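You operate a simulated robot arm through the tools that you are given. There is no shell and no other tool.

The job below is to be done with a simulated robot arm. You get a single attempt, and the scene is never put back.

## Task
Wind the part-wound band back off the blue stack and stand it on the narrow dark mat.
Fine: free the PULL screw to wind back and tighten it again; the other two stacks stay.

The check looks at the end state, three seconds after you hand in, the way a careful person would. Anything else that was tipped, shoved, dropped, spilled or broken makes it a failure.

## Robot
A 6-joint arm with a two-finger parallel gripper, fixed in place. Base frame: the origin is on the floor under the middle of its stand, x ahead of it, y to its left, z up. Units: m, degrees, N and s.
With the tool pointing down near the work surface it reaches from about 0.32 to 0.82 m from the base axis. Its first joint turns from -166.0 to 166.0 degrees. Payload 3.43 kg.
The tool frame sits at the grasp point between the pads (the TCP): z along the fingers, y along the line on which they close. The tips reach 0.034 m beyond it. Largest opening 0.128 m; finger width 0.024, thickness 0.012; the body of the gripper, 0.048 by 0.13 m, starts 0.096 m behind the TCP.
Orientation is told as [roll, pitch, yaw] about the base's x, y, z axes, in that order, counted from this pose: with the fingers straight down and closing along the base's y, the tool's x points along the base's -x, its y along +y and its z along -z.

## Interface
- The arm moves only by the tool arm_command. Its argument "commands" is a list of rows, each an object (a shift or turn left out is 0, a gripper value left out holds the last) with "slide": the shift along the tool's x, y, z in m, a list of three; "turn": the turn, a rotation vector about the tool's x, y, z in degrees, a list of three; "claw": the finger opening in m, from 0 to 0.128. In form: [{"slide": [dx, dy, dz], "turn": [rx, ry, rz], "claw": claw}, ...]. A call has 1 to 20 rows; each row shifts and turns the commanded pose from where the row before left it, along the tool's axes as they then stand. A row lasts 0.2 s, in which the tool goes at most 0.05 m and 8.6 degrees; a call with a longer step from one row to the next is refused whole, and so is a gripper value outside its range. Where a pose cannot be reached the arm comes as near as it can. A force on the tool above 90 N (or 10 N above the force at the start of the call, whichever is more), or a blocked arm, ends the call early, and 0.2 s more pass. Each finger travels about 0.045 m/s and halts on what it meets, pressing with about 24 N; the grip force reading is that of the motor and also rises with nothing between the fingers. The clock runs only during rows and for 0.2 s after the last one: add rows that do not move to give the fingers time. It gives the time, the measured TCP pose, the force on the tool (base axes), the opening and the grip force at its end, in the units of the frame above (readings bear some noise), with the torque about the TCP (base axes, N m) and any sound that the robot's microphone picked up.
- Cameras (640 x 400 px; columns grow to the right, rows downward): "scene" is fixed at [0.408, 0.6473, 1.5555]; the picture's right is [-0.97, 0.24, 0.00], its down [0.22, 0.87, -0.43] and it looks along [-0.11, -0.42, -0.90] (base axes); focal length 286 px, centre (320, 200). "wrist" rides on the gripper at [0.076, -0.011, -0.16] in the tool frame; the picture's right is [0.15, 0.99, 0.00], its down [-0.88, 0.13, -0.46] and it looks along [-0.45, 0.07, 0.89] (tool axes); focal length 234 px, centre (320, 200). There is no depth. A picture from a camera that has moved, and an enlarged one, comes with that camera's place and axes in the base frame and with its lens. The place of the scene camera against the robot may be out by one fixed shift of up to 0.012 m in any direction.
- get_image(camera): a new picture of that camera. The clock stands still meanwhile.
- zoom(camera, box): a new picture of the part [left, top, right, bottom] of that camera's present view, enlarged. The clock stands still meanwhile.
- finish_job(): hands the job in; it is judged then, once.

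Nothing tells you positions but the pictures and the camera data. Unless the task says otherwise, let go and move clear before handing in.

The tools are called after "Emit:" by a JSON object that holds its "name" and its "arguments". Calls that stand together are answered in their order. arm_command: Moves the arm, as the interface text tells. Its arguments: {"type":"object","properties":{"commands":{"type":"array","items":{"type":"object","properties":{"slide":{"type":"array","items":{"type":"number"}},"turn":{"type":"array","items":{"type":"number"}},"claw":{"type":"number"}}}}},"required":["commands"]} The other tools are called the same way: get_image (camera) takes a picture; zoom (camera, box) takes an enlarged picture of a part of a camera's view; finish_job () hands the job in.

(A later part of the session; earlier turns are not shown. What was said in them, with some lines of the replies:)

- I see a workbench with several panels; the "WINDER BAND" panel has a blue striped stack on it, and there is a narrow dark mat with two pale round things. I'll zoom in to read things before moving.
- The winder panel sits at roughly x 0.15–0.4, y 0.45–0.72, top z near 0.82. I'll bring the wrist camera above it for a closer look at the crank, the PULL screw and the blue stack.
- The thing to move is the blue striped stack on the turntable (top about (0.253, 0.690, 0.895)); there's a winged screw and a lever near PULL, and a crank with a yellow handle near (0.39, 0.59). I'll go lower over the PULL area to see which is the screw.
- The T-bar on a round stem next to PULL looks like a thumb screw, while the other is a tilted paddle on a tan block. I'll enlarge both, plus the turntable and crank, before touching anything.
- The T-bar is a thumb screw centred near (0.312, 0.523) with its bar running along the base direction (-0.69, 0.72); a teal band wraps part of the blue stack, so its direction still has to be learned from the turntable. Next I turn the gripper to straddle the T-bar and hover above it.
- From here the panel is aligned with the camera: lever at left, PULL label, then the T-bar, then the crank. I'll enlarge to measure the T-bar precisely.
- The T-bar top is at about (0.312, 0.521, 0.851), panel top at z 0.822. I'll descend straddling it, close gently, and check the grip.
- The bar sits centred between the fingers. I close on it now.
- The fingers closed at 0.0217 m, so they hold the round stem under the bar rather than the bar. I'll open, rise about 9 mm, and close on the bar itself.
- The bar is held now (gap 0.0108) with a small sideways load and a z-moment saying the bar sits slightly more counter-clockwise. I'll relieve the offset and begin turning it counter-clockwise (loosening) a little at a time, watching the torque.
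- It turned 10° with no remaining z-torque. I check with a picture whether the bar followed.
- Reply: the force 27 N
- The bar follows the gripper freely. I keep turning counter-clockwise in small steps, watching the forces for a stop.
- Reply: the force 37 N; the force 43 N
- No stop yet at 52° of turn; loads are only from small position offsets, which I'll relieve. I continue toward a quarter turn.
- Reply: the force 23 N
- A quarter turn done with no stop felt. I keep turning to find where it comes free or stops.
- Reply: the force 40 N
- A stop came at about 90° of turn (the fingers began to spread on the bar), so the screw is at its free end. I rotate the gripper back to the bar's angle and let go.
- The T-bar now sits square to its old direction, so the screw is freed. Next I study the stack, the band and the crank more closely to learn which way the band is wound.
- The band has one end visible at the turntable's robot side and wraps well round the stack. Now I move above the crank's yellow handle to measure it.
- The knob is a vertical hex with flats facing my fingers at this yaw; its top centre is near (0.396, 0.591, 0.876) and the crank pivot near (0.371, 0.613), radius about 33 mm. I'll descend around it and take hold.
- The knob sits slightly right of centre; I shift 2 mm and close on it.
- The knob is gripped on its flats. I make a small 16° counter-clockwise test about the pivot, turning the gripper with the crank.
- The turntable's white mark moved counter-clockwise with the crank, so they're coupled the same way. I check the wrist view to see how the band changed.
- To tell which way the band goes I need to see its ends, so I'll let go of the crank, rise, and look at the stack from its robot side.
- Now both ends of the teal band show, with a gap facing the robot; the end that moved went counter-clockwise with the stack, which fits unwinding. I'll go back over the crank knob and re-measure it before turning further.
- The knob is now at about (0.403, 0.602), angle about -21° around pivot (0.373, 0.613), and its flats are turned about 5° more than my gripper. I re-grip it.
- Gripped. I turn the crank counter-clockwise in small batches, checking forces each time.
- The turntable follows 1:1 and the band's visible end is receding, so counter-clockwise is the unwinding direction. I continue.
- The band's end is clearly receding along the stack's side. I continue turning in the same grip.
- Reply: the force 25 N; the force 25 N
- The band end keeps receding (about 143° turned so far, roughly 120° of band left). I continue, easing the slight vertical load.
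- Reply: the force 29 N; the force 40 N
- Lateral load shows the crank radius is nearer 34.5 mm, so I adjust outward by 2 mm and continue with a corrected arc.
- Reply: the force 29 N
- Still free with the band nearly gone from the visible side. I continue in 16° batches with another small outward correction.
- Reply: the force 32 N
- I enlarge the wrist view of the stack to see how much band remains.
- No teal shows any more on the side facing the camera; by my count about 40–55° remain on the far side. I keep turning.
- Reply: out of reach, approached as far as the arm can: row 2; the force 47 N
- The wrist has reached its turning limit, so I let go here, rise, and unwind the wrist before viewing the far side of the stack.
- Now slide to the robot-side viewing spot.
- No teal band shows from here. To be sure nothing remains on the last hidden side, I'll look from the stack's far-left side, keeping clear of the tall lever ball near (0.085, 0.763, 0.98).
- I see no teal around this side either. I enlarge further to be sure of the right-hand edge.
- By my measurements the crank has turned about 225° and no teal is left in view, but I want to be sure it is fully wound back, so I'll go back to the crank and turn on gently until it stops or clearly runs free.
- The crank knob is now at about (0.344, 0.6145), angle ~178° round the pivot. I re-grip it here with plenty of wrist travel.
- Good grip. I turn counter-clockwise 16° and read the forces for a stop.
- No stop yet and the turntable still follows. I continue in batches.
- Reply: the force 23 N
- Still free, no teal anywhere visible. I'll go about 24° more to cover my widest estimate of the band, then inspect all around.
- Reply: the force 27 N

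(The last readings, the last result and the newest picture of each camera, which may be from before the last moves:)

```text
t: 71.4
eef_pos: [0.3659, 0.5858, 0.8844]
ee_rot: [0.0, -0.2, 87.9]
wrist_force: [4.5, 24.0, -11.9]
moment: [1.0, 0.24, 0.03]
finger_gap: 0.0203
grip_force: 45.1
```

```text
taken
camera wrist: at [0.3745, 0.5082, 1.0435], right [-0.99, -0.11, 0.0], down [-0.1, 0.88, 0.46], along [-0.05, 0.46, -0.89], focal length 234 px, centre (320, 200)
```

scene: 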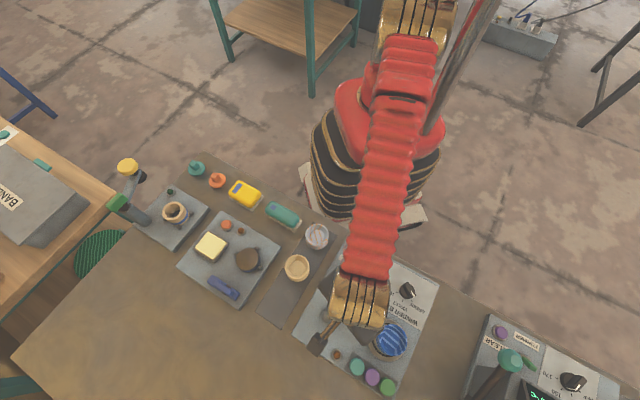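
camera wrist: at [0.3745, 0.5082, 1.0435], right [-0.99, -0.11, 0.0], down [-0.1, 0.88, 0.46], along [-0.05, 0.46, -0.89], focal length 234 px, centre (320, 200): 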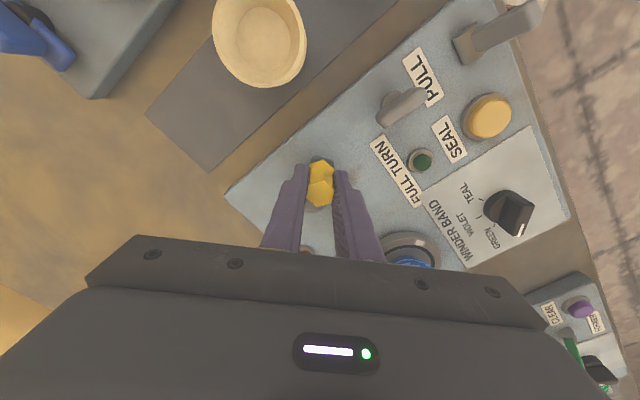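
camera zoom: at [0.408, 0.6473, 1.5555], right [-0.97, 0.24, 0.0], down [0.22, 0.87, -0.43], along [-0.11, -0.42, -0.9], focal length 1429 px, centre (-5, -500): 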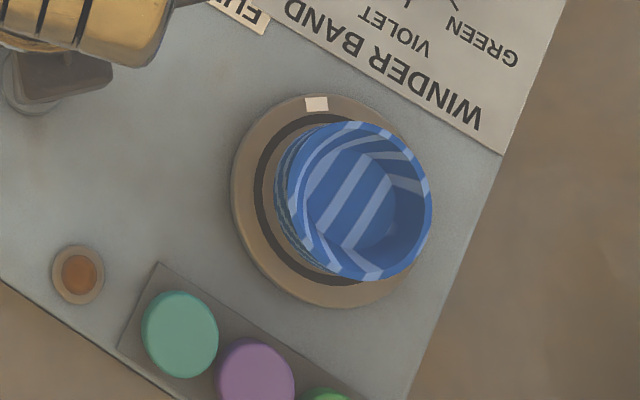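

The crank has been wound back about 294° with no teal left and no stop. I release it, rise, and check the stack again from the robot side.

Emit:
{"name": "arm_command", "arguments": {"commands": [{"slide": [-0.001, -0.0003, 0]}, {"claw": 0.055}, {}, {}, {"slide": [0, 0, -0.05]}, {"slide": [0, 0, -0.05]}, {"turn": [0, 0, 7.8]}, {"turn": [0, 0, 7.8]}, {"turn": [0, 0, 7.8]}, {"turn": [0, 0, 7.8]}, {"turn": [0, 0, 7.8]}, {"turn": [0, 0, 7.8]}, {"turn": [0, 0, 7.8]}, {"turn": [0, 0, 7.9]}, {"slide": [0.0285, 0.0285, 0], "claw": 0.128}, {"slide": [0.0285, 0.0285, 0]}, {"slide": [0.0285, 0.0285, 0]}, {"slide": [0.0285, 0.0285, 0]}, {"slide": [0.0285, 0.0285, 0]}, {}]}}

Emit:
{"name": "zoom", "arguments": {"camera": "wrist", "box": [240, 130, 400, 240]}}

Emit:
{"name": "zoom", "arguments": {"camera": "scene", "box": [290, 280, 430, 380]}}

```text
t: 75.6
eef_pos: [0.1776, 0.6518, 0.9819]
ee_rot: [0.0, 0.1, 25.5]
wrist_force: [-0.4, -0.3, 0.5]
moment: [-0.01, -0.06, 0.02]
finger_gap: 0.128
grip_force: 0.0
```

```text
3.64 times, centred on (320, 185) of wrist
camera zoom: at [0.1143, 0.6099, 1.1415], right [-0.56, 0.83, 0.0], down [0.74, 0.5, 0.46], along [0.38, 0.25, -0.89], focal length 852 px, centre (320, 254)
```

zoom: 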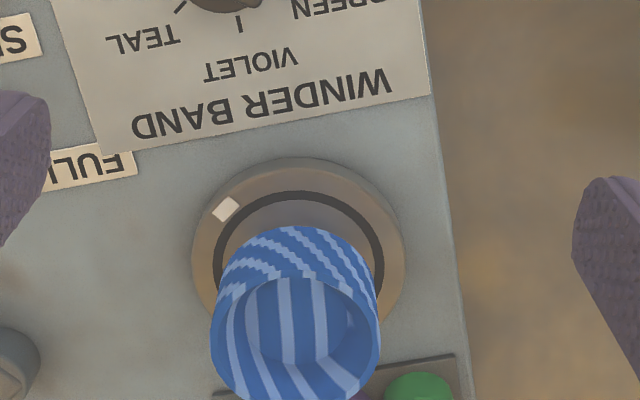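

```text
4.00 times, centred on (360, 330) of scene
camera zoom: at [0.408, 0.6473, 1.5555], right [-0.97, 0.24, 0.0], down [0.22, 0.87, -0.43], along [-0.11, -0.42, -0.9], focal length 1143 px, centre (160, -320)
```

zoom: 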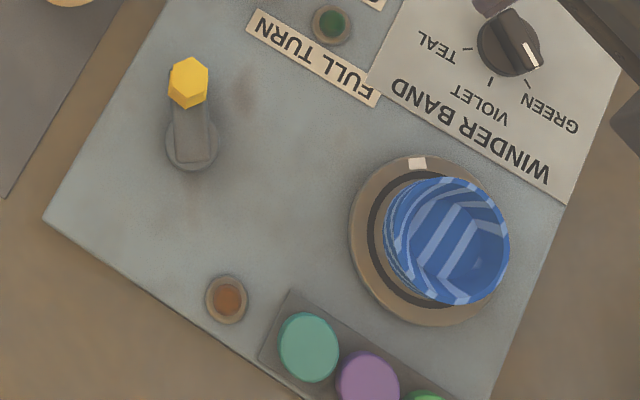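

The stack is bare of band on every side I can see. Now I go back to the PULL screw to tighten it again; first hover above it with the gripper aligned to the T-bar.

Emit:
{"name": "arm_command", "arguments": {"commands": [{"turn": [0, 0, -6.9]}, {"turn": [0, 0, -6.9]}, {"turn": [0, 0, -6.7]}, {"slide": [0.0, -0.0465, 0], "claw": 0.045}, {"slide": [0.0, -0.0465, 0]}, {"slide": [0.0, -0.0465, 0]}, {"slide": [0.0, -0.0465, 0]}, {"slide": [0, 0, 0.037]}, {}, {}]}}

Emit:
{"name": "zoom", "arguments": {"camera": "wrist", "box": [220, 80, 420, 200]}}

```text
t: 77.8
eef_pos: [0.3074, 0.5228, 0.9504]
ee_rot: [-0.1, 0.0, 46.0]
wrist_force: [-0.5, -0.1, 0.0]
moment: [0.01, -0.02, -0.01]
finger_gap: 0.045
grip_force: 0.1
```

```text
3.20 times, centred on (320, 140) of wrist
camera zoom: at [0.263, 0.4604, 1.1094], right [-0.81, 0.58, 0.0], down [0.52, 0.72, 0.46], along [0.27, 0.37, -0.89], focal length 749 px, centre (320, 392)
```

zoom: 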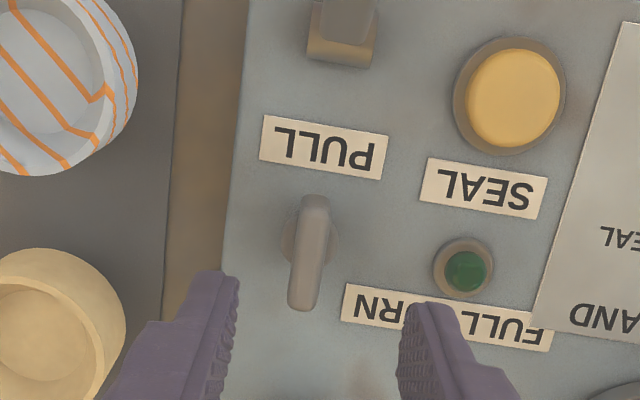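

The bar is as I left it. I shift 2 mm, descend to bar height, and close.

Emit:
{"name": "arm_command", "arguments": {"commands": [{"slide": [0.0, -0.0022, 0.025]}, {"slide": [0, 0, 0.025]}, {"slide": [0, 0, 0.025]}, {}, {"claw": 0.0}, {}, {}, {}]}}

Emit:
{"name": "zoom", "arguments": {"camera": "wrist", "box": [220, 110, 420, 230]}}

```text
t: 79.6
eef_pos: [0.308, 0.5189, 0.8747]
ee_rot: [0.0, 0.1, 45.7]
wrist_force: [11.9, -14.2, 0.9]
moment: [0.22, -0.02, -0.96]
finger_gap: 0.011
grip_force: 45.2
```

```text
3.20 times, centred on (320, 170) of wrist
camera zoom: at [0.2639, 0.4565, 1.0346], right [-0.81, 0.58, 0.0], down [0.52, 0.72, 0.45], along [0.27, 0.37, -0.89], focal length 749 px, centre (320, 296)
```

zoom: 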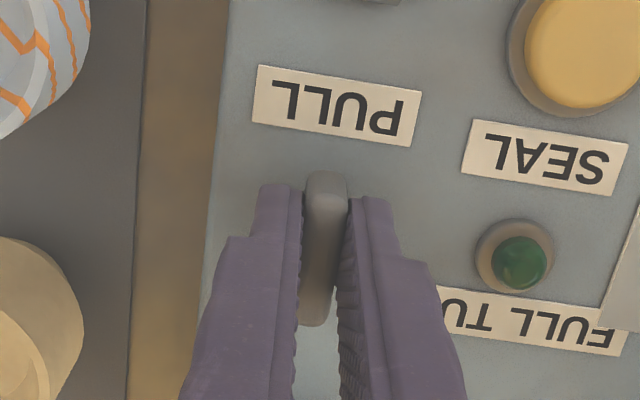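

Bar gripped. I now turn it clockwise (tightening) in batches, watching for the stop.

Emit:
{"name": "arm_command", "arguments": {"commands": [{"slide": [-0.0018, -0.001, 0]}, {"turn": [0, 0, 7]}, {"turn": [0, 0, 7]}, {"turn": [0, 0, 7]}, {}, {}]}}

Emit:
{"name": "arm_command", "arguments": {"commands": [{"turn": [0, 0, 7]}, {"turn": [0, 0, 7]}, {"turn": [0, 0, 7]}, {}, {}]}}

Emit:
{"name": "arm_command", "arguments": {"commands": [{"turn": [0, 0, 7]}, {"turn": [0, 0, 7]}, {"turn": [0, 0, 7]}, {}, {}]}}

```text
t: 81.0
eef_pos: [0.3108, 0.5197, 0.8724]
ee_rot: [-0.1, 0.1, 24.8]
wrist_force: [-31.8, -12.0, 23.6]
moment: [-0.31, 0.83, 0.0]
finger_gap: 0.011
grip_force: 44.5
```

```text
t: 82.2
eef_pos: [0.3101, 0.5208, 0.8727]
ee_rot: [0.1, -0.1, 3.9]
wrist_force: [-29.4, -0.9, 27.4]
moment: [-0.36, 0.74, 0.01]
finger_gap: 0.0109
grip_force: 44.3
```

```text
t: 83.4
eef_pos: [0.3101, 0.5202, 0.8733]
ee_rot: [0.1, 0.0, -17.1]
wrist_force: [-28.3, 6.4, 17.1]
moment: [-0.18, -0.05, -0.03]
finger_gap: 0.0112
grip_force: 45.0
```

Turning smoothly. I relieve the sideways load and continue toward the original angle and the stop.

Emit:
{"name": "arm_command", "arguments": {"commands": [{"slide": [0.0014, -0.0004, -0.0005]}, {"turn": [0, 0, 7]}, {"turn": [0, 0, 7]}, {}, {}]}}

Emit:
{"name": "arm_command", "arguments": {"commands": [{"turn": [0, 0, 6]}, {"turn": [0, 0, 6]}, {}, {}]}}

Emit:
{"name": "arm_command", "arguments": {"commands": [{"turn": [0, 0, 6]}, {}, {}]}}

Emit:
{"name": "zoom", "arguments": {"camera": "wrist", "box": [220, 110, 420, 230]}}

```text
t: 84.6
eef_pos: [0.3104, 0.5206, 0.8733]
ee_rot: [0.0, 0.0, -31.0]
wrist_force: [-1.8, 18.5, -14.8]
moment: [-0.06, -0.9, 0.0]
finger_gap: 0.0109
grip_force: 44.4
```

```text
t: 85.6
eef_pos: [0.3109, 0.5202, 0.873]
ee_rot: [0.0, 0.0, -43.1]
wrist_force: [1.0, 31.8, -20.1]
moment: [0.21, -0.18, -0.01]
finger_gap: 0.0109
grip_force: 44.9
```

```text
t: 86.4
eef_pos: [0.3114, 0.5205, 0.8723]
ee_rot: [0.0, 0.1, -49.1]
wrist_force: [1.3, 23.2, -16.4]
moment: [0.11, -0.5, 1.15]
finger_gap: 0.0123
grip_force: 44.9
```

```text
3.20 times, centred on (320, 170) of wrist
camera zoom: at [0.2532, 0.5709, 1.0324], right [0.65, 0.76, 0.0], down [0.67, -0.58, 0.46], along [0.35, -0.3, -0.89], focal length 749 px, centre (320, 296)
```

zoom: 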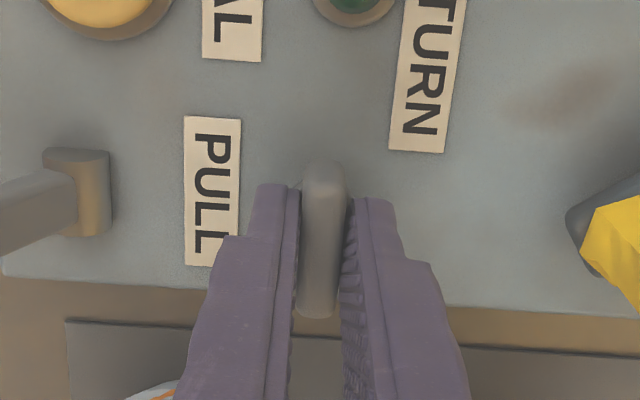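

The T-bar met its clockwise stop (z-torque +1.15, fingers starting to spread) at its original angle, so the screw is tight again. I let go and rise, then check it.

Emit:
{"name": "arm_command", "arguments": {"commands": [{"claw": 0.045}, {}, {}, {"slide": [0, 0, -0.03]}, {"slide": [0, 0, -0.04]}, {"slide": [0, 0, -0.04]}, {}, {}]}}

Emit:
{"name": "get_image", "arguments": {"camera": "wrist"}}

Emit:
{"name": "zoom", "arguments": {"camera": "wrist", "box": [220, 110, 370, 200]}}

Emit:
{"name": "get_image", "arguments": {"camera": "scene"}}

```text
t: 88.2
eef_pos: [0.3083, 0.5189, 0.9832]
ee_rot: [0.0, 0.0, -49.1]
wrist_force: [-0.1, 0.0, 0.4]
moment: [0.0, 0.01, -0.01]
finger_gap: 0.0452
grip_force: 0.1
```

```text
taken
camera wrist: at [0.2508, 0.5693, 1.1433], right [0.65, 0.76, 0.0], down [0.68, -0.58, 0.46], along [0.35, -0.3, -0.89], focal length 234 px, centre (320, 200)
```

wrist: 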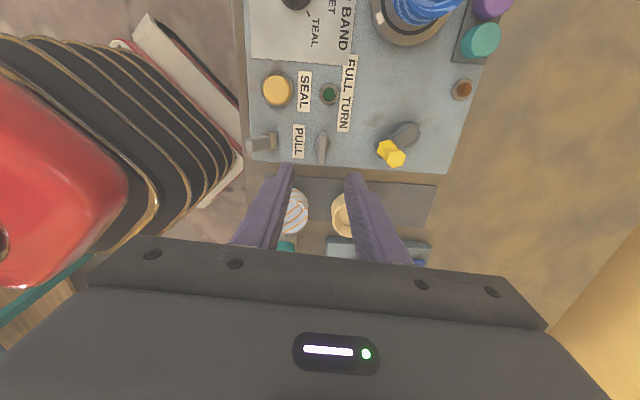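

```text
4.27 times, centred on (295, 155) of wrist
camera zoom: at [0.2508, 0.5693, 1.1433], right [0.65, 0.76, 0.0], down [0.68, -0.58, 0.46], along [0.35, -0.3, -0.89], focal length 999 px, centre (427, 392)
```

zoom: 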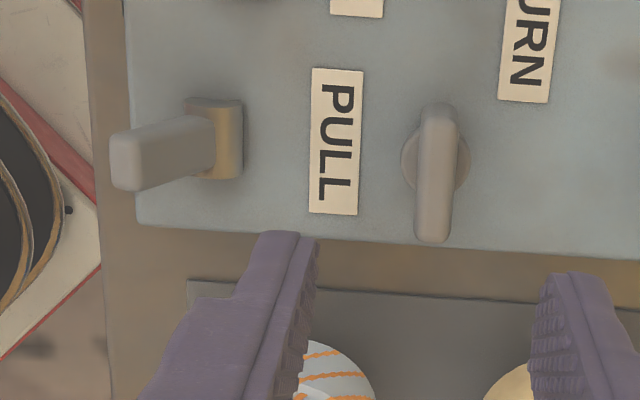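

```text
taken
```

scene: 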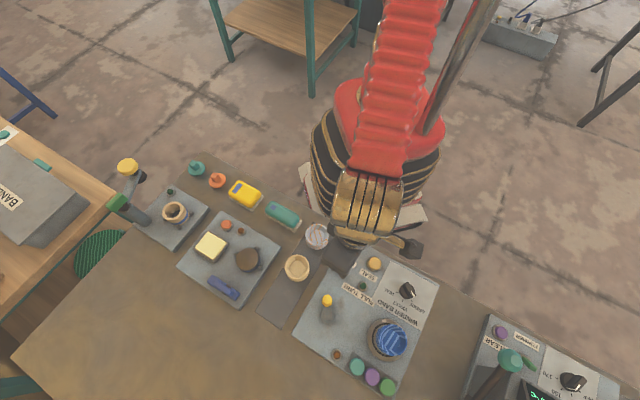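

The screw is back at its original tight angle. Next I inspect the mat's free end, where the blue stack will stand, from above.

Emit:
{"name": "arm_command", "arguments": {"commands": [{"slide": [-0.0321, 0.0282, 0], "claw": 0.1}, {"slide": [-0.0321, 0.0282, 0]}, {"slide": [-0.0321, 0.0282, 0]}, {"slide": [-0.0321, 0.0282, 0]}, {"slide": [-0.0321, 0.0282, 0]}, {}, {}]}}

Emit:
{"name": "get_image", "arguments": {"camera": "wrist"}}

Emit:
{"name": "zoom", "arguments": {"camera": "wrist", "box": [200, 40, 440, 220]}}

```text
t: 89.8
eef_pos: [0.5266, 0.4931, 0.983]
ee_rot: [0.0, 0.1, -49.2]
wrist_force: [0.1, 0.0, -0.9]
moment: [0.01, 0.0, 0.01]
finger_gap: 0.0999
grip_force: 0.0
```

```text
taken
camera wrist: at [0.4685, 0.5432, 1.1423], right [0.65, 0.76, 0.0], down [0.68, -0.58, 0.46], along [0.35, -0.3, -0.89], focal length 234 px, centre (320, 200)
```

wrist: 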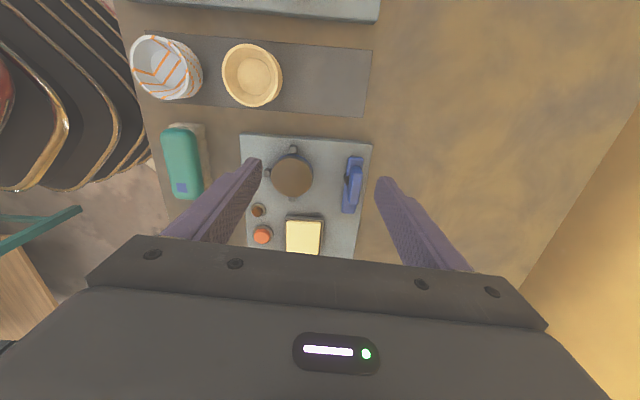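

```text
2.22 times, centred on (320, 130) of wrist
camera zoom: at [0.4685, 0.5432, 1.1423], right [0.65, 0.76, 0.0], down [0.68, -0.58, 0.46], along [0.35, -0.3, -0.89], focal length 520 px, centre (320, 356)
```

zoom: 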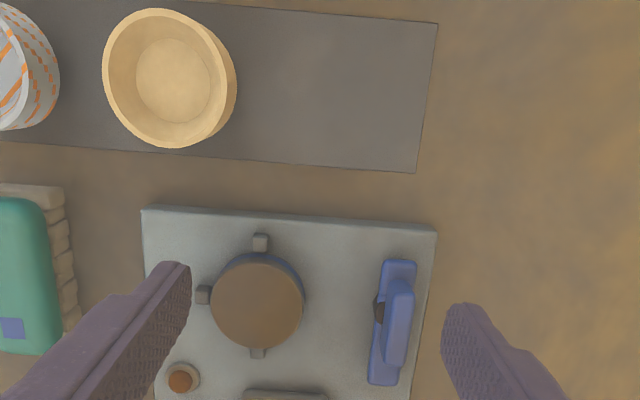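

The mat's free end is centred around (0.478, 0.551), mat about 80 mm wide with its axis at 45°, top z about 0.805; there's room for the stack clear of the cream one. I now go above the blue stack with the fingers set to close along the panel (away from the spools).

Emit:
{"name": "arm_command", "arguments": {"commands": [{"slide": [0.0414, -0.0097, 0]}, {"slide": [0.0414, -0.0097, 0]}, {"slide": [0.0414, -0.0097, 0]}, {"slide": [0.0414, -0.0097, 0]}, {"slide": [0.0414, -0.0097, 0]}, {"slide": [0.0414, -0.0097, 0]}, {"slide": [0.0414, -0.0097, 0]}, {"slide": [0.0414, -0.0097, 0]}, {}, {}]}}

Emit:
{"name": "arm_command", "arguments": {"commands": [{"turn": [0, 0, -7.8]}, {"turn": [0, 0, -7.8]}, {"turn": [0, 0, -7.8]}, {"turn": [0, 0, -7.8]}, {"turn": [0, 0, -7.8]}, {"turn": [0, 0, -7.8]}, {"turn": [0, 0, -7.8]}, {"turn": [0, 0, -7.8]}, {"turn": [0, 0, -7.8]}, {"turn": [0, 0, -7.8]}, {"turn": [0, 0, -7.8]}, {"turn": [0, 0, -7.4]}, {}, {}]}}

Emit:
{"name": "get_image", "arguments": {"camera": "wrist"}}

Emit:
{"name": "zoom", "arguments": {"camera": "wrist", "box": [220, 60, 420, 220]}}

```text
t: 92.0
eef_pos: [0.2462, 0.6913, 0.9819]
ee_rot: [0.0, 0.0, -49.1]
wrist_force: [0.4, 0.4, 0.4]
moment: [0.0, -0.01, 0.01]
finger_gap: 0.1003
grip_force: 0.1
```

```text
t: 95.0
eef_pos: [0.2465, 0.6907, 0.9834]
ee_rot: [0.0, -0.1, 44.2]
wrist_force: [0.1, -1.1, 0.1]
moment: [0.0, -0.01, 0.0]
finger_gap: 0.1002
grip_force: 0.1
```

```text
taken
camera wrist: at [0.1997, 0.6308, 1.1434], right [-0.79, 0.61, 0.0], down [0.54, 0.71, 0.46], along [0.28, 0.36, -0.89], focal length 234 px, centre (320, 200)
```

wrist: 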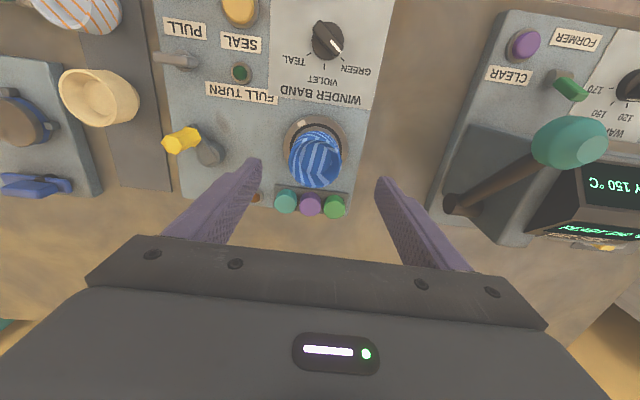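

```text
2.50 times, centred on (320, 140) of wrist
camera zoom: at [0.1997, 0.6308, 1.1434], right [-0.79, 0.61, 0.0], down [0.54, 0.71, 0.46], along [0.28, 0.36, -0.89], focal length 585 px, centre (320, 350)
```

zoom: 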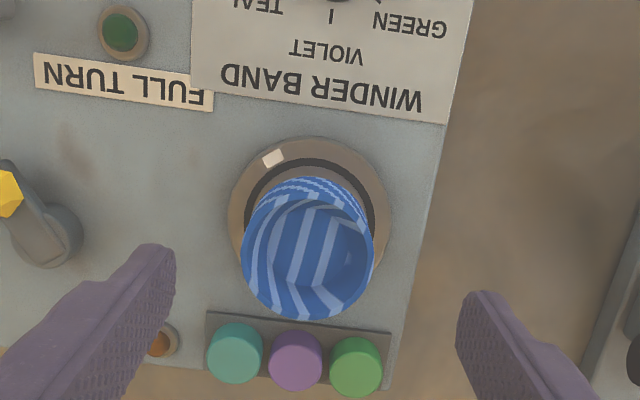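

The rim centre is about (0.2535, 0.693, 0.892). I shift and descend so the fingertips come a few centimetres down the stack's sides.

Emit:
{"name": "arm_command", "arguments": {"commands": [{"slide": [-0.0063, -0.003, 0]}, {"slide": [0, 0, 0.03]}, {"slide": [0, 0, 0.03]}, {"slide": [0, 0, 0.028]}, {}, {}]}}

Emit:
{"name": "get_image", "arguments": {"camera": "wrist"}}

Emit:
{"name": "zoom", "arguments": {"camera": "wrist", "box": [220, 80, 420, 240]}}

Emit:
{"name": "zoom", "arguments": {"camera": "scene", "box": [350, 300, 430, 380]}}

```text
t: 96.4
eef_pos: [0.2502, 0.6938, 0.8955]
ee_rot: [0.0, -0.1, 44.1]
wrist_force: [0.1, 0.0, -0.3]
moment: [-0.01, -0.01, 0.01]
finger_gap: 0.0999
grip_force: 0.0
```

```text
taken
camera wrist: at [0.2048, 0.6325, 1.0549], right [-0.79, 0.61, 0.0], down [0.54, 0.71, 0.46], along [0.28, 0.36, -0.89], focal length 234 px, centre (320, 200)
```

wrist: 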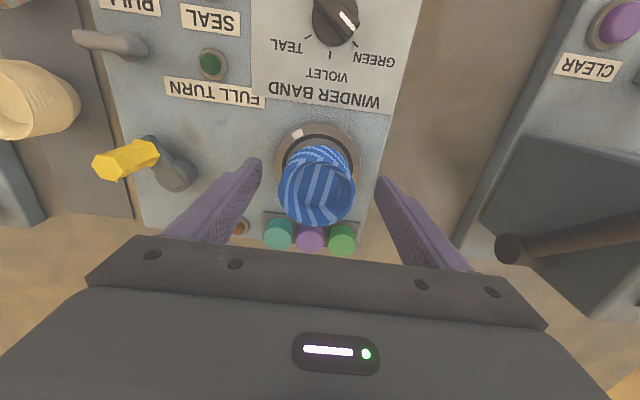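

```text
2.50 times, centred on (320, 160) of wrist
camera zoom: at [0.2048, 0.6325, 1.0549], right [-0.79, 0.61, 0.0], down [0.54, 0.71, 0.46], along [0.28, 0.36, -0.89], focal length 585 px, centre (320, 300)
```

zoom: 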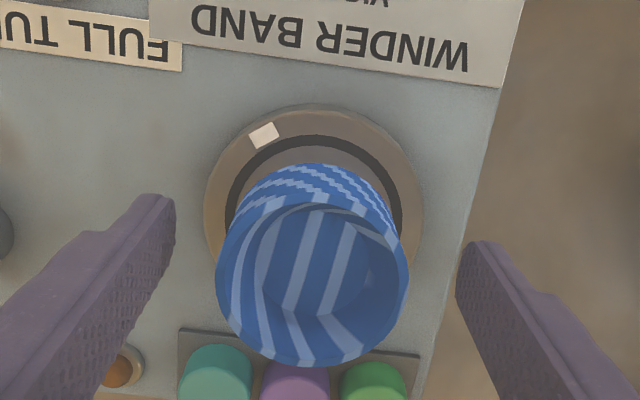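

```text
5.00 times, centred on (390, 340) of scene
camera zoom: at [0.408, 0.6473, 1.5555], right [-0.97, 0.24, 0.0], down [0.22, 0.87, -0.43], along [-0.11, -0.42, -0.9], focal length 1429 px, centre (-30, -500)
```

zoom: 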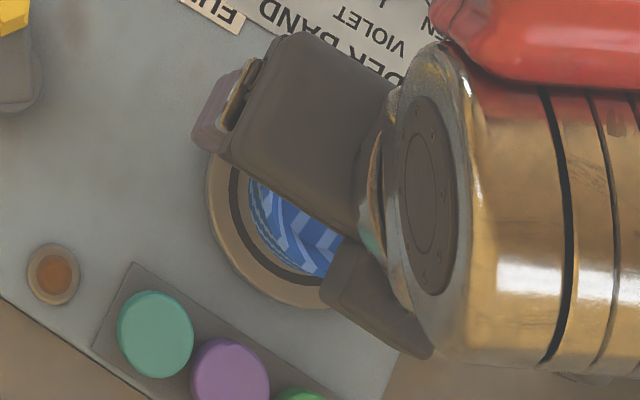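

The stack is centred between the fingers within 2–3 mm. I correct that and close gently to just under its diameter.

Emit:
{"name": "arm_command", "arguments": {"commands": [{"slide": [0, -0.0022, 0]}, {"claw": 0.07}, {}, {}, {"claw": 0.06}, {}, {}]}}

Emit:
{"name": "zoom", "arguments": {"camera": "wrist", "box": [220, 80, 420, 240]}}

```text
t: 98.0
eef_pos: [0.2542, 0.6927, 0.8956]
ee_rot: [0.0, 0.0, 44.2]
wrist_force: [0.1, -0.4, 0.0]
moment: [0.01, 0.0, -0.02]
finger_gap: 0.0599
grip_force: 0.1
```

```text
2.50 times, centred on (320, 160) of wrist
camera zoom: at [0.2072, 0.6311, 1.0549], right [-0.79, 0.61, 0.0], down [0.54, 0.71, 0.46], along [0.28, 0.36, -0.89], focal length 585 px, centre (320, 300)
```

zoom: 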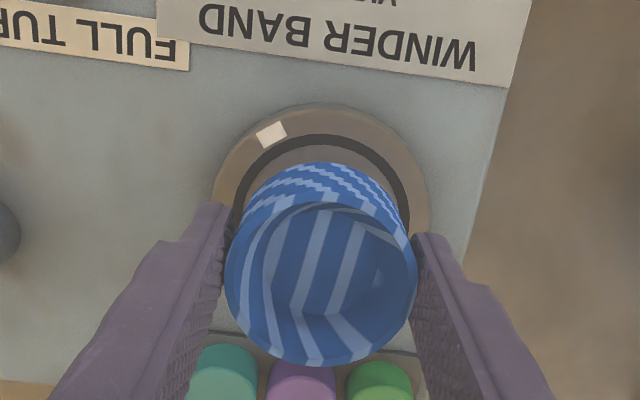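

Nicely centred with about a millimetre to spare each side. I close the last bit.

Emit:
{"name": "arm_command", "arguments": {"commands": [{"claw": 0.056}, {}, {}]}}

Emit:
{"name": "arm_command", "arguments": {"commands": [{"claw": 0.053}, {}, {}]}}

Emit:
{"name": "zoom", "arguments": {"camera": "wrist", "box": [220, 80, 420, 240]}}

```text
t: 98.8
eef_pos: [0.2536, 0.6916, 0.8955]
ee_rot: [0.1, 0.0, 44.2]
wrist_force: [-1.4, 0.9, 0.3]
moment: [0.02, 0.07, 0.05]
finger_gap: 0.0571
grip_force: 0.9
```

```text
t: 99.6
eef_pos: [0.2536, 0.6923, 0.8954]
ee_rot: [0.0, 0.0, 44.1]
wrist_force: [-1.2, 0.7, 0.1]
moment: [0.02, 0.02, 0.01]
finger_gap: 0.0568
grip_force: 24.1
```

```text
2.50 times, centred on (320, 160) of wrist
camera zoom: at [0.2072, 0.6311, 1.055], right [-0.79, 0.61, 0.0], down [0.54, 0.71, 0.46], along [0.28, 0.36, -0.89], focal length 585 px, centre (320, 300)
```

zoom: 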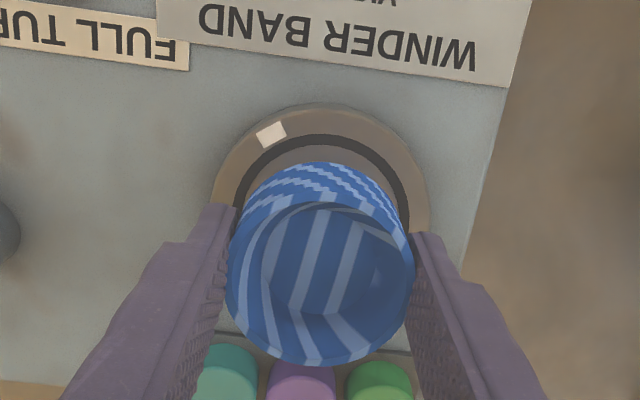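

Held at 0.0568 m without deforming. I lift straight up a little and check that it comes cleanly.

Emit:
{"name": "arm_command", "arguments": {"commands": [{"slide": [0, 0, -0.005]}, {"slide": [0, 0, -0.01]}, {"slide": [0, 0, -0.015]}, {}, {}]}}

Emit:
{"name": "get_image", "arguments": {"camera": "wrist"}}

Emit:
{"name": "zoom", "arguments": {"camera": "scene", "box": [350, 300, 430, 380]}}

```text
t: 100.8
eef_pos: [0.2544, 0.6916, 0.9251]
ee_rot: [0.0, -0.1, 44.1]
wrist_force: [0.0, 0.2, -0.5]
moment: [0.0, 0.03, 0.0]
finger_gap: 0.0563
grip_force: 24.1
```

```text
taken
camera wrist: at [0.2074, 0.6315, 1.084], right [-0.79, 0.61, 0.0], down [0.54, 0.71, 0.46], along [0.28, 0.36, -0.89], focal length 234 px, centre (320, 200)
```

wrist: 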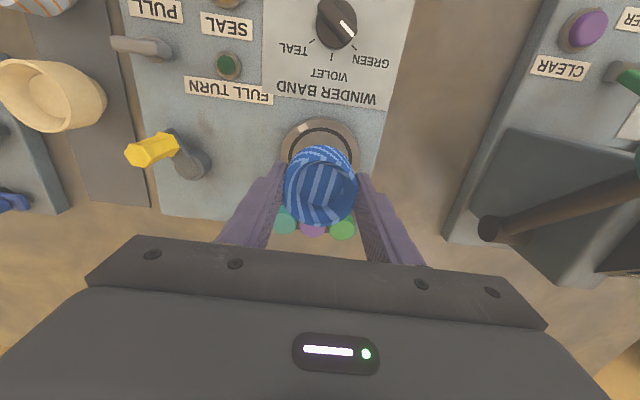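

```text
5.00 times, centred on (390, 340) of scene
camera zoom: at [0.408, 0.6473, 1.5555], right [-0.97, 0.24, 0.0], down [0.22, 0.87, -0.43], along [-0.11, -0.42, -0.9], focal length 1429 px, centre (-30, -500)
```

zoom: 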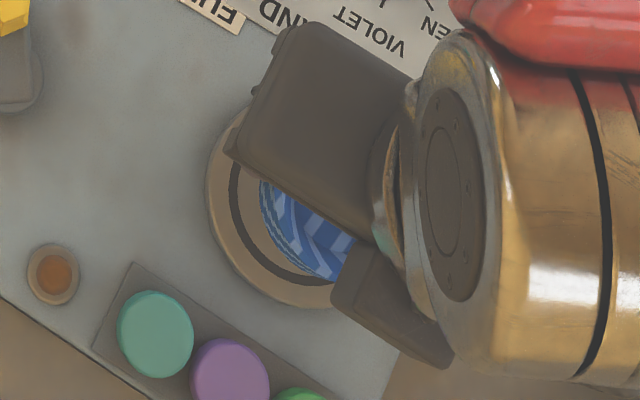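

The stack came up cleanly with the gripper. I lift higher and carry it over the crank to above the mat's free end.

Emit:
{"name": "arm_command", "arguments": {"commands": [{"slide": [0, 0, -0.02]}, {"slide": [0, 0, -0.02]}, {"slide": [0, 0, -0.02]}, {"slide": [-0.0035, -0.0143, 0]}, {"slide": [-0.0069, -0.0286, 0]}, {"slide": [-0.0069, -0.0286, 0]}, {"slide": [-0.0069, -0.0286, 0]}, {"slide": [-0.0069, -0.0286, 0]}, {"slide": [-0.0069, -0.0286, 0]}, {"slide": [-0.0069, -0.0286, 0]}, {"slide": [-0.0069, -0.0286, 0]}, {"slide": [-0.0069, -0.0286, 0]}, {"slide": [-0.0035, -0.0143, 0]}, {}, {}, {}]}}

Emit:
{"name": "get_image", "arguments": {"camera": "wrist"}}

Emit:
{"name": "get_image", "arguments": {"camera": "scene"}}

```text
t: 104.2
eef_pos: [0.4778, 0.5509, 0.984]
ee_rot: [0.1, 0.0, 44.1]
wrist_force: [-0.7, 0.8, -1.8]
moment: [-0.01, 0.03, 0.0]
finger_gap: 0.0565
grip_force: 24.3
```

```text
taken
camera wrist: at [0.4317, 0.4891, 1.1444], right [-0.79, 0.61, 0.0], down [0.54, 0.71, 0.46], along [0.28, 0.36, -0.89], focal length 234 px, centre (320, 200)
```

wrist: 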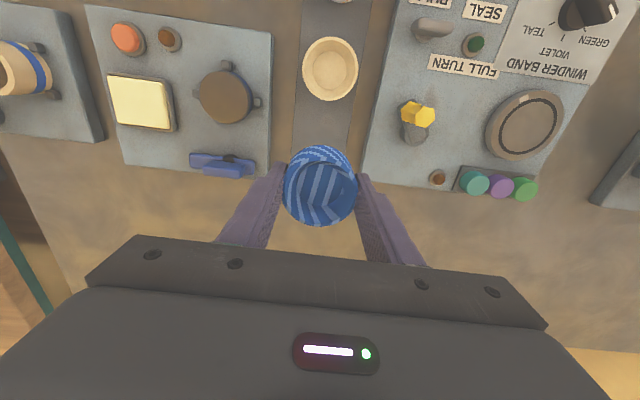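

```text
taken
```

scene: 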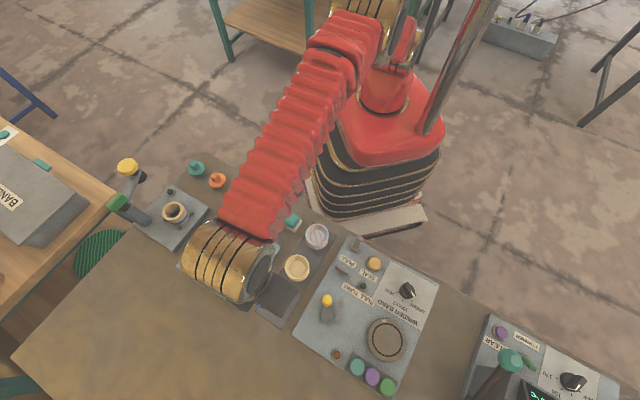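

The turntable is empty and clean, and the stack hangs upright over the mat's free end. I enlarge to check alignment with the mat before lowering.

Emit:
{"name": "zoom", "arguments": {"camera": "wrist", "box": [240, 0, 420, 200]}}

Emit:
{"name": "zoom", "arguments": {"camera": "scene", "box": [240, 210, 350, 340]}}

```text
2.00 times, centred on (330, 100) of wrist
camera zoom: at [0.4317, 0.4891, 1.1444], right [-0.79, 0.61, 0.0], down [0.54, 0.71, 0.46], along [0.28, 0.36, -0.89], focal length 468 px, centre (300, 400)
```

zoom: 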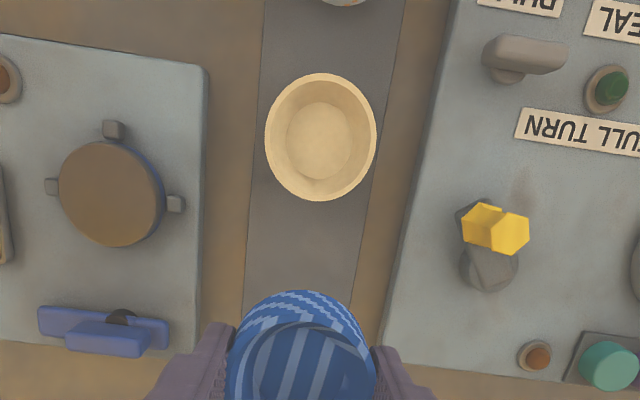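

```text
3.08 times, centred on (295, 275) of scene
camera zoom: at [0.408, 0.6473, 1.5555], right [-0.97, 0.24, 0.0], down [0.22, 0.87, -0.43], along [-0.11, -0.42, -0.9], focal length 879 px, centre (397, -31)
```

zoom: 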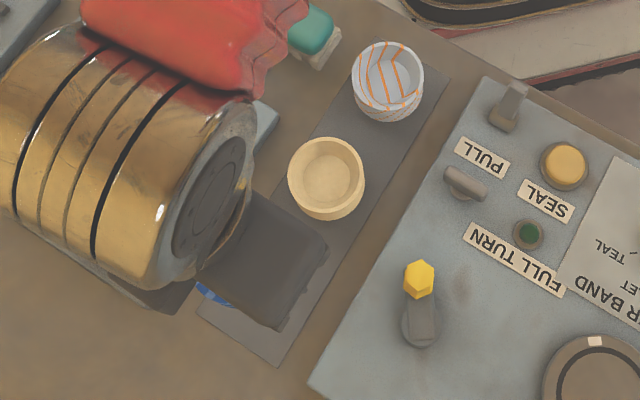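

Alignment with the mat is good (centreline within about 1 mm, roughly 28 mm clear of the cream stack). I lower most of the way.

Emit:
{"name": "arm_command", "arguments": {"commands": [{"slide": [0, 0, 0.025]}, {"slide": [0, 0, 0.025]}, {"slide": [0, 0, 0.025]}, {"slide": [0, 0, 0.017]}, {}, {}]}}

Emit:
{"name": "zoom", "arguments": {"camera": "wrist", "box": [240, 60, 420, 240]}}

Emit:
{"name": "zoom", "arguments": {"camera": "scene", "box": [240, 210, 350, 340]}}

```text
t: 105.6
eef_pos: [0.4779, 0.5497, 0.8911]
ee_rot: [0.0, 0.0, 44.1]
wrist_force: [-0.3, -0.4, -1.5]
moment: [0.0, 0.0, -0.02]
finger_gap: 0.0566
grip_force: 24.3
```

```text
2.22 times, centred on (330, 150) of wrist
camera zoom: at [0.4315, 0.4901, 1.052], right [-0.79, 0.61, 0.0], down [0.54, 0.71, 0.46], along [0.28, 0.36, -0.89], focal length 520 px, centre (298, 311)
```

zoom: 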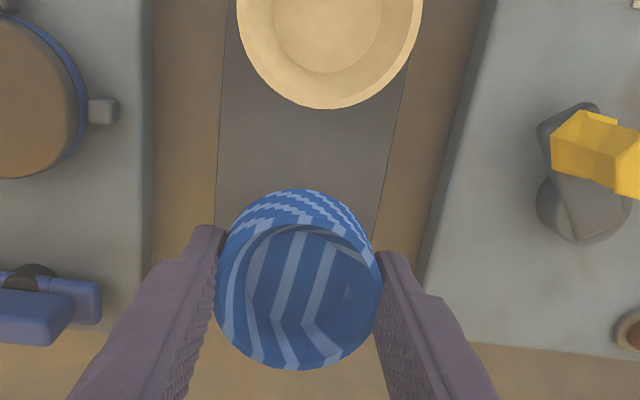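

```text
3.08 times, centred on (295, 275) of scene
camera zoom: at [0.408, 0.6473, 1.5555], right [-0.97, 0.24, 0.0], down [0.22, 0.87, -0.43], along [-0.11, -0.42, -0.9], focal length 879 px, centre (397, -31)
```

zoom: 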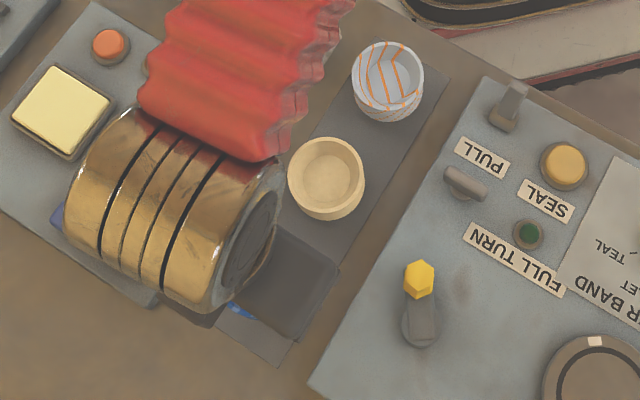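

Everything is clear around it. I lower in small steps, reading the vertical force for touchdown.

Emit:
{"name": "arm_command", "arguments": {"commands": [{"slide": [0, 0, 0.006]}, {"slide": [0, 0, 0.005]}, {}, {}]}}

Emit:
{"name": "arm_command", "arguments": {"commands": [{"slide": [0, 0, 0.003]}, {}, {}]}}

Emit:
{"name": "arm_command", "arguments": {"commands": [{"slide": [0, 0, 0.003]}, {}, {}]}}

Emit:
{"name": "arm_command", "arguments": {"commands": [{"slide": [0, 0, 0.002]}, {}, {}]}}

```text
t: 106.6
eef_pos: [0.4787, 0.5504, 0.8823]
ee_rot: [0.0, 0.0, 44.2]
wrist_force: [0.2, 0.3, -2.2]
moment: [-0.06, 0.01, 0.03]
finger_gap: 0.0566
grip_force: 24.1
```

```text
t: 107.4
eef_pos: [0.478, 0.5494, 0.8786]
ee_rot: [0.0, -0.1, 44.1]
wrist_force: [0.3, 0.7, -1.4]
moment: [-0.04, 0.0, 0.02]
finger_gap: 0.0565
grip_force: 24.2
```

```text
t: 108.2
eef_pos: [0.4771, 0.5493, 0.8765]
ee_rot: [0.0, 0.0, 44.2]
wrist_force: [0.2, -0.2, -0.6]
moment: [-0.01, 0.02, 0.01]
finger_gap: 0.0566
grip_force: 24.0
```

```text
t: 109.0
eef_pos: [0.4786, 0.5498, 0.8738]
ee_rot: [0.0, 0.1, 44.0]
wrist_force: [-0.2, -0.4, -1.6]
moment: [-0.03, -0.01, 0.0]
finger_gap: 0.0564
grip_force: 23.9
```

No contact yet at TCP z 0.874; the weight is still carried by the gripper. I keep lowering 2 mm at a time.

Emit:
{"name": "arm_command", "arguments": {"commands": [{"slide": [0, 0, 0.002]}, {}, {}]}}

Emit:
{"name": "arm_command", "arguments": {"commands": [{"slide": [0, 0, 0.002]}, {}, {}]}}

Emit:
{"name": "zoom", "arguments": {"camera": "wrist", "box": [240, 60, 420, 240]}}

```text
t: 109.8
eef_pos: [0.4787, 0.5505, 0.8717]
ee_rot: [0.0, -0.1, 44.1]
wrist_force: [0.4, -0.8, -1.5]
moment: [-0.01, -0.01, 0.0]
finger_gap: 0.0564
grip_force: 24.0
```

```text
t: 110.6
eef_pos: [0.4795, 0.5478, 0.8692]
ee_rot: [0.0, 0.0, 44.1]
wrist_force: [-0.6, 0.9, -2.0]
moment: [0.0, 0.0, 0.01]
finger_gap: 0.0565
grip_force: 23.9
```

```text
2.22 times, centred on (330, 150) of wrist
camera zoom: at [0.4324, 0.4897, 1.029], right [-0.79, 0.61, 0.0], down [0.54, 0.71, 0.46], along [0.28, 0.36, -0.89], focal length 520 px, centre (298, 311)
```

zoom: 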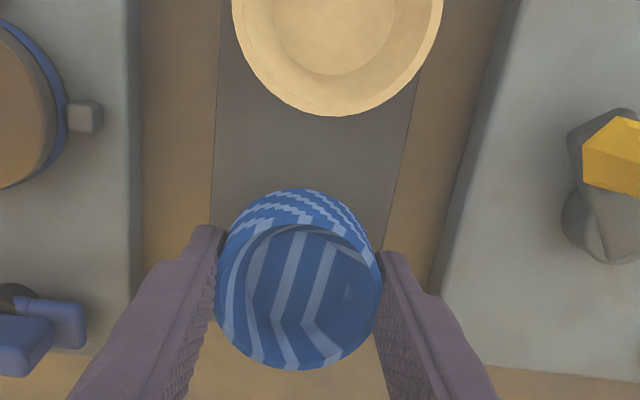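

Still hanging freely and clear on both sides. I keep stepping down.

Emit:
{"name": "arm_command", "arguments": {"commands": [{"slide": [0, 0, 0.0015]}, {}, {}]}}

Emit:
{"name": "arm_command", "arguments": {"commands": [{"slide": [0, 0, 0.0015]}, {}, {}]}}

Emit:
{"name": "arm_command", "arguments": {"commands": [{"slide": [0, 0, 0.0015]}, {}, {}]}}

```text
t: 111.4
eef_pos: [0.4796, 0.5502, 0.8676]
ee_rot: [0.0, -0.1, 44.0]
wrist_force: [0.1, 0.3, -1.6]
moment: [0.02, -0.02, -0.05]
finger_gap: 0.0565
grip_force: 24.2
```

```text
t: 112.2
eef_pos: [0.4787, 0.55, 0.8656]
ee_rot: [0.0, 0.0, 44.1]
wrist_force: [0.4, 0.1, -1.5]
moment: [-0.02, 0.03, 0.01]
finger_gap: 0.0564
grip_force: 23.8
```

```text
t: 113.0
eef_pos: [0.4782, 0.5495, 0.8639]
ee_rot: [0.0, 0.0, 44.1]
wrist_force: [-0.1, -1.0, -1.5]
moment: [0.03, 0.0, 0.04]
finger_gap: 0.0564
grip_force: 23.7
```

Still no touchdown. I continue at 1.5 mm steps.

Emit:
{"name": "arm_command", "arguments": {"commands": [{"slide": [0, 0, 0.0015]}, {}, {}]}}

Emit:
{"name": "arm_command", "arguments": {"commands": [{"slide": [0, 0, 0.0015]}, {}, {}]}}

Emit:
{"name": "zoom", "arguments": {"camera": "wrist", "box": [260, 100, 380, 240]}}

Emit:
{"name": "zoom", "arguments": {"camera": "scene", "box": [250, 270, 310, 330]}}

```text
t: 113.8
eef_pos: [0.4784, 0.5494, 0.8622]
ee_rot: [0.0, 0.0, 44.1]
wrist_force: [0.1, 0.3, 0.0]
moment: [0.0, 0.01, 0.02]
finger_gap: 0.0567
grip_force: 24.4
```

```text
t: 114.6
eef_pos: [0.4789, 0.5512, 0.8622]
ee_rot: [0.1, 0.0, 44.1]
wrist_force: [0.2, -1.5, 1.4]
moment: [-0.05, 0.05, 0.0]
finger_gap: 0.0564
grip_force: 24.0
```

```text
2.86 times, centred on (320, 170) of wrist
camera zoom: at [0.4325, 0.4901, 1.0216], right [-0.79, 0.61, 0.0], down [0.54, 0.71, 0.46], along [0.28, 0.36, -0.89], focal length 669 px, centre (320, 286)
```

zoom: 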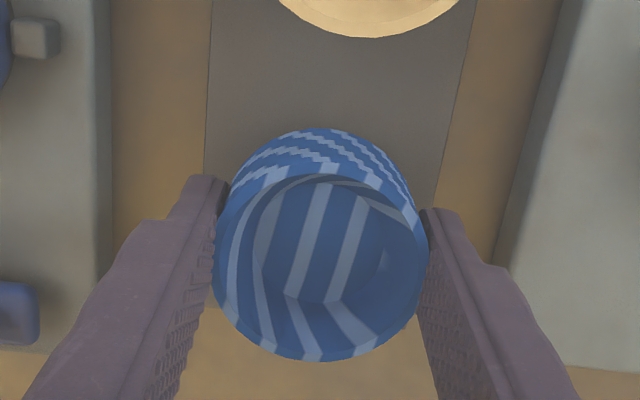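

```text
6.67 times, centred on (280, 300) of scene
camera zoom: at [0.408, 0.6473, 1.5555], right [-0.97, 0.24, 0.0], down [0.22, 0.87, -0.43], along [-0.11, -0.42, -0.9], focal length 1905 px, centre (587, -467)
```

zoom: 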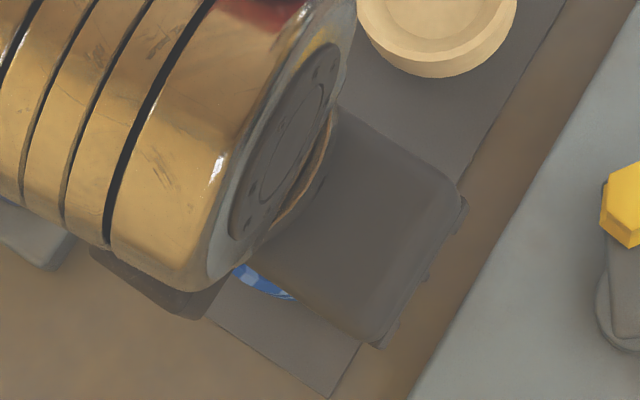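

The vertical force has gone from -1.5 to +1.4 and the TCP stopped descending, which suggests touchdown. One more small step to confirm.

Emit:
{"name": "arm_command", "arguments": {"commands": [{"slide": [0, 0, 0.001]}, {}, {}]}}

Emit:
{"name": "arm_command", "arguments": {"commands": [{}, {}]}}

```text
t: 115.4
eef_pos: [0.4779, 0.5498, 0.8619]
ee_rot: [0.0, -0.1, 44.1]
wrist_force: [-4.4, -3.1, 11.4]
moment: [-0.16, 0.25, 0.03]
finger_gap: 0.0565
grip_force: 23.9
```

```text
t: 116.0
eef_pos: [0.4803, 0.5509, 0.8618]
ee_rot: [0.0, -0.2, 44.3]
wrist_force: [-2.4, -1.8, 14.5]
moment: [-0.08, 0.22, 0.01]
finger_gap: 0.0567
grip_force: 23.9
```

It is standing on the mat (about 14 N down). I ease off 1 mm and open the fingers slowly.

Emit:
{"name": "arm_command", "arguments": {"commands": [{"slide": [0, 0, -0.001]}, {}, {"claw": 0.058}, {}, {"claw": 0.062}, {}, {"claw": 0.07}, {}, {}]}}

Emit:
{"name": "zoom", "arguments": {"camera": "wrist", "box": [260, 100, 380, 240]}}

```text
t: 118.0
eef_pos: [0.4804, 0.5494, 0.8632]
ee_rot: [0.0, -0.1, 44.1]
wrist_force: [-0.3, 0.0, 0.0]
moment: [-0.01, -0.01, -0.01]
finger_gap: 0.07
grip_force: 0.1
```

```text
2.86 times, centred on (320, 170) of wrist
camera zoom: at [0.4331, 0.4901, 1.0219], right [-0.79, 0.61, 0.0], down [0.54, 0.71, 0.46], along [0.28, 0.36, -0.89], focal length 669 px, centre (320, 286)
```

zoom: 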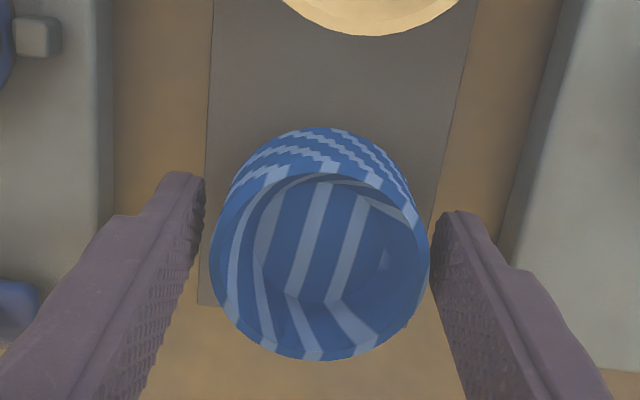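

Released; the stack stands upright on the mat with margin all round. I open a touch more and rise straight up.

Emit:
{"name": "arm_command", "arguments": {"commands": [{"claw": 0.076}, {}, {"slide": [0, 0, -0.015]}, {"slide": [0, 0, -0.03]}, {"slide": [0, 0, -0.04]}, {"slide": [0, 0, -0.04]}, {}, {}]}}

Emit:
{"name": "get_image", "arguments": {"camera": "wrist"}}

```text
t: 119.8
eef_pos: [0.4765, 0.5516, 0.988]
ee_rot: [0.0, 0.0, 44.1]
wrist_force: [0.5, -0.5, -1.0]
moment: [-0.02, 0.01, 0.01]
finger_gap: 0.0762
grip_force: 0.0
```

```text
taken
camera wrist: at [0.4306, 0.4911, 1.1475], right [-0.79, 0.61, 0.0], down [0.54, 0.71, 0.46], along [0.28, 0.36, -0.89], focal length 234 px, centre (320, 200)
```

wrist: 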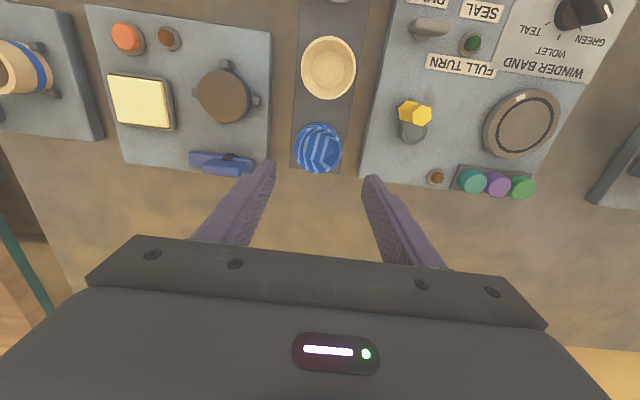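

The stack is standing on the mat beside the other two, which haven't moved. I withdraw up and back, then take a final look over everything.

Emit:
{"name": "arm_command", "arguments": {"commands": [{"slide": [0, 0, -0.045]}, {"slide": [0, 0, -0.045]}, {"slide": [0, 0, -0.045]}, {"slide": [0, 0, -0.045]}, {"slide": [0.043, -0.0053, 0]}, {"slide": [0.043, -0.0053, 0]}, {"slide": [0.043, -0.0053, 0]}, {"slide": [0.043, -0.0053, 0]}, {"slide": [0.043, -0.0053, 0]}, {"slide": [0.043, -0.0053, 0]}, {}, {}]}}

Emit:
{"name": "get_image", "arguments": {"camera": "scene"}}

Emit:
{"name": "zoom", "arguments": {"camera": "scene", "box": [240, 210, 450, 400]}}

Emit:
{"name": "zoom", "arguments": {"camera": "scene", "box": [255, 265, 315, 330]}}

Emit:
{"name": "zoom", "arguments": {"camera": "scene", "box": [320, 225, 400, 300]}}

```text
t: 122.4
eef_pos: [0.3075, 0.3349, 1.1613]
ee_rot: [0.0, 0.0, 44.1]
wrist_force: [-0.2, -0.4, 0.6]
moment: [0.01, -0.01, -0.03]
finger_gap: 0.0759
grip_force: 0.0
out of reach, approached as far as the arm can: row 4
```

```text
taken
```

scene: 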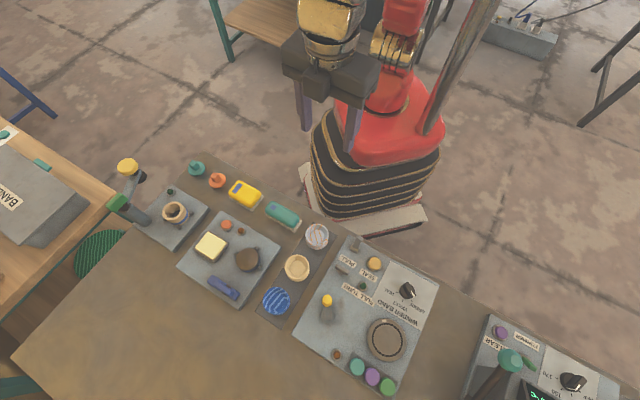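

```text
2.11 times, centred on (345, 305) of scene
camera zoom: at [0.408, 0.6473, 1.5555], right [-0.97, 0.24, 0.0], down [0.22, 0.87, -0.43], along [-0.11, -0.42, -0.9], focal length 602 px, centre (267, -21)
```

zoom: 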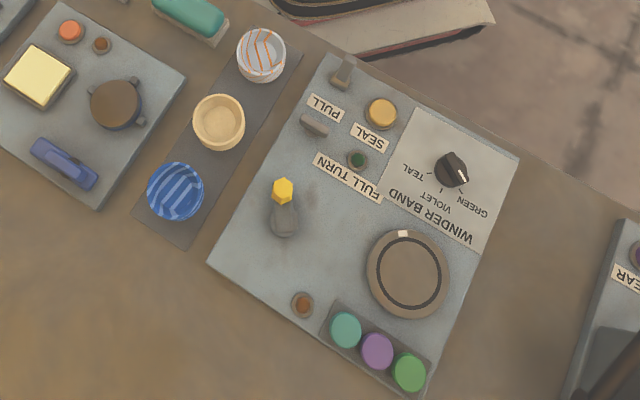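

```text
6.15 times, centred on (285, 298) of scene
camera zoom: at [0.408, 0.6473, 1.5555], right [-0.97, 0.24, 0.0], down [0.22, 0.87, -0.43], along [-0.11, -0.42, -0.9], focal length 1758 px, centre (535, -400)
```

zoom: 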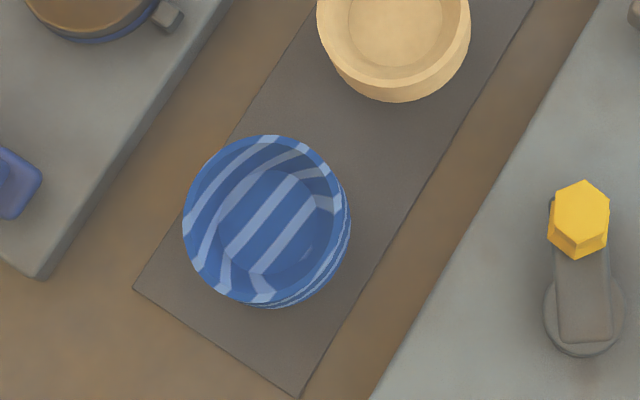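

```text
5.33 times, centred on (360, 262) of scene
camera zoom: at [0.408, 0.6473, 1.5555], right [-0.97, 0.24, 0.0], down [0.22, 0.87, -0.43], along [-0.11, -0.42, -0.9], focal length 1524 px, centre (107, -133)
```

zoom: 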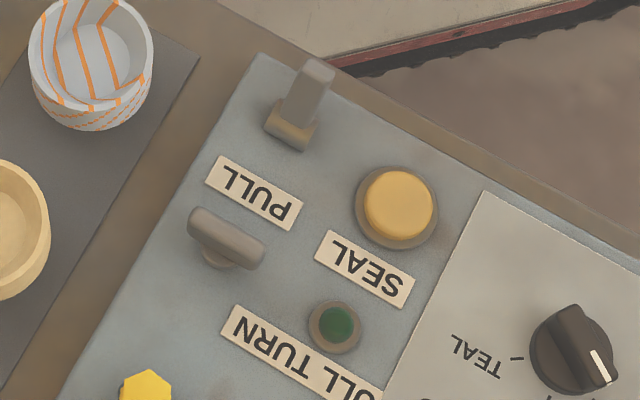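

The blue stack stands bare and upright on the mat beside the cream and white ones. The turntable is empty, the PULL screw is back at its tight angle, nothing else appears disturbed, and the gripper is open and clear, so I hand in.

Emit:
{"name": "finish_job", "arguments": {}}

```text
The job is handed in.
```

The blue stack is off the winder with its teal band wound back, and it is standing upright on the free end of the narrow dark mat. I have handed the job in; the result of the check has not come back to me.

- **PULL screw:** I turned the T-bar by the PULL label a quarter turn counter-clockwise to its stop to free it. After winding back, I turned it clockwise until it hit the stop at its original angle.
- **Winding back:** I turned the crank counter-clockwise about 294° in total. No teal was visible by about 225°, and I went further because I could not be sure from the pictures exactly where the band ended. The crank never reached a stop, so it now rests at a different angle from where it started.
- **Placing the stack:** I lifted it straight up and set it down within about 3 mm of the mat's centre line, roughly 28 mm clear of the cream stack.
- **Everything else:** The final picture shows the cream and white stacks where they were, the turntable empty, and nothing tipped or shoved. The gripper is open and clear of the bench.
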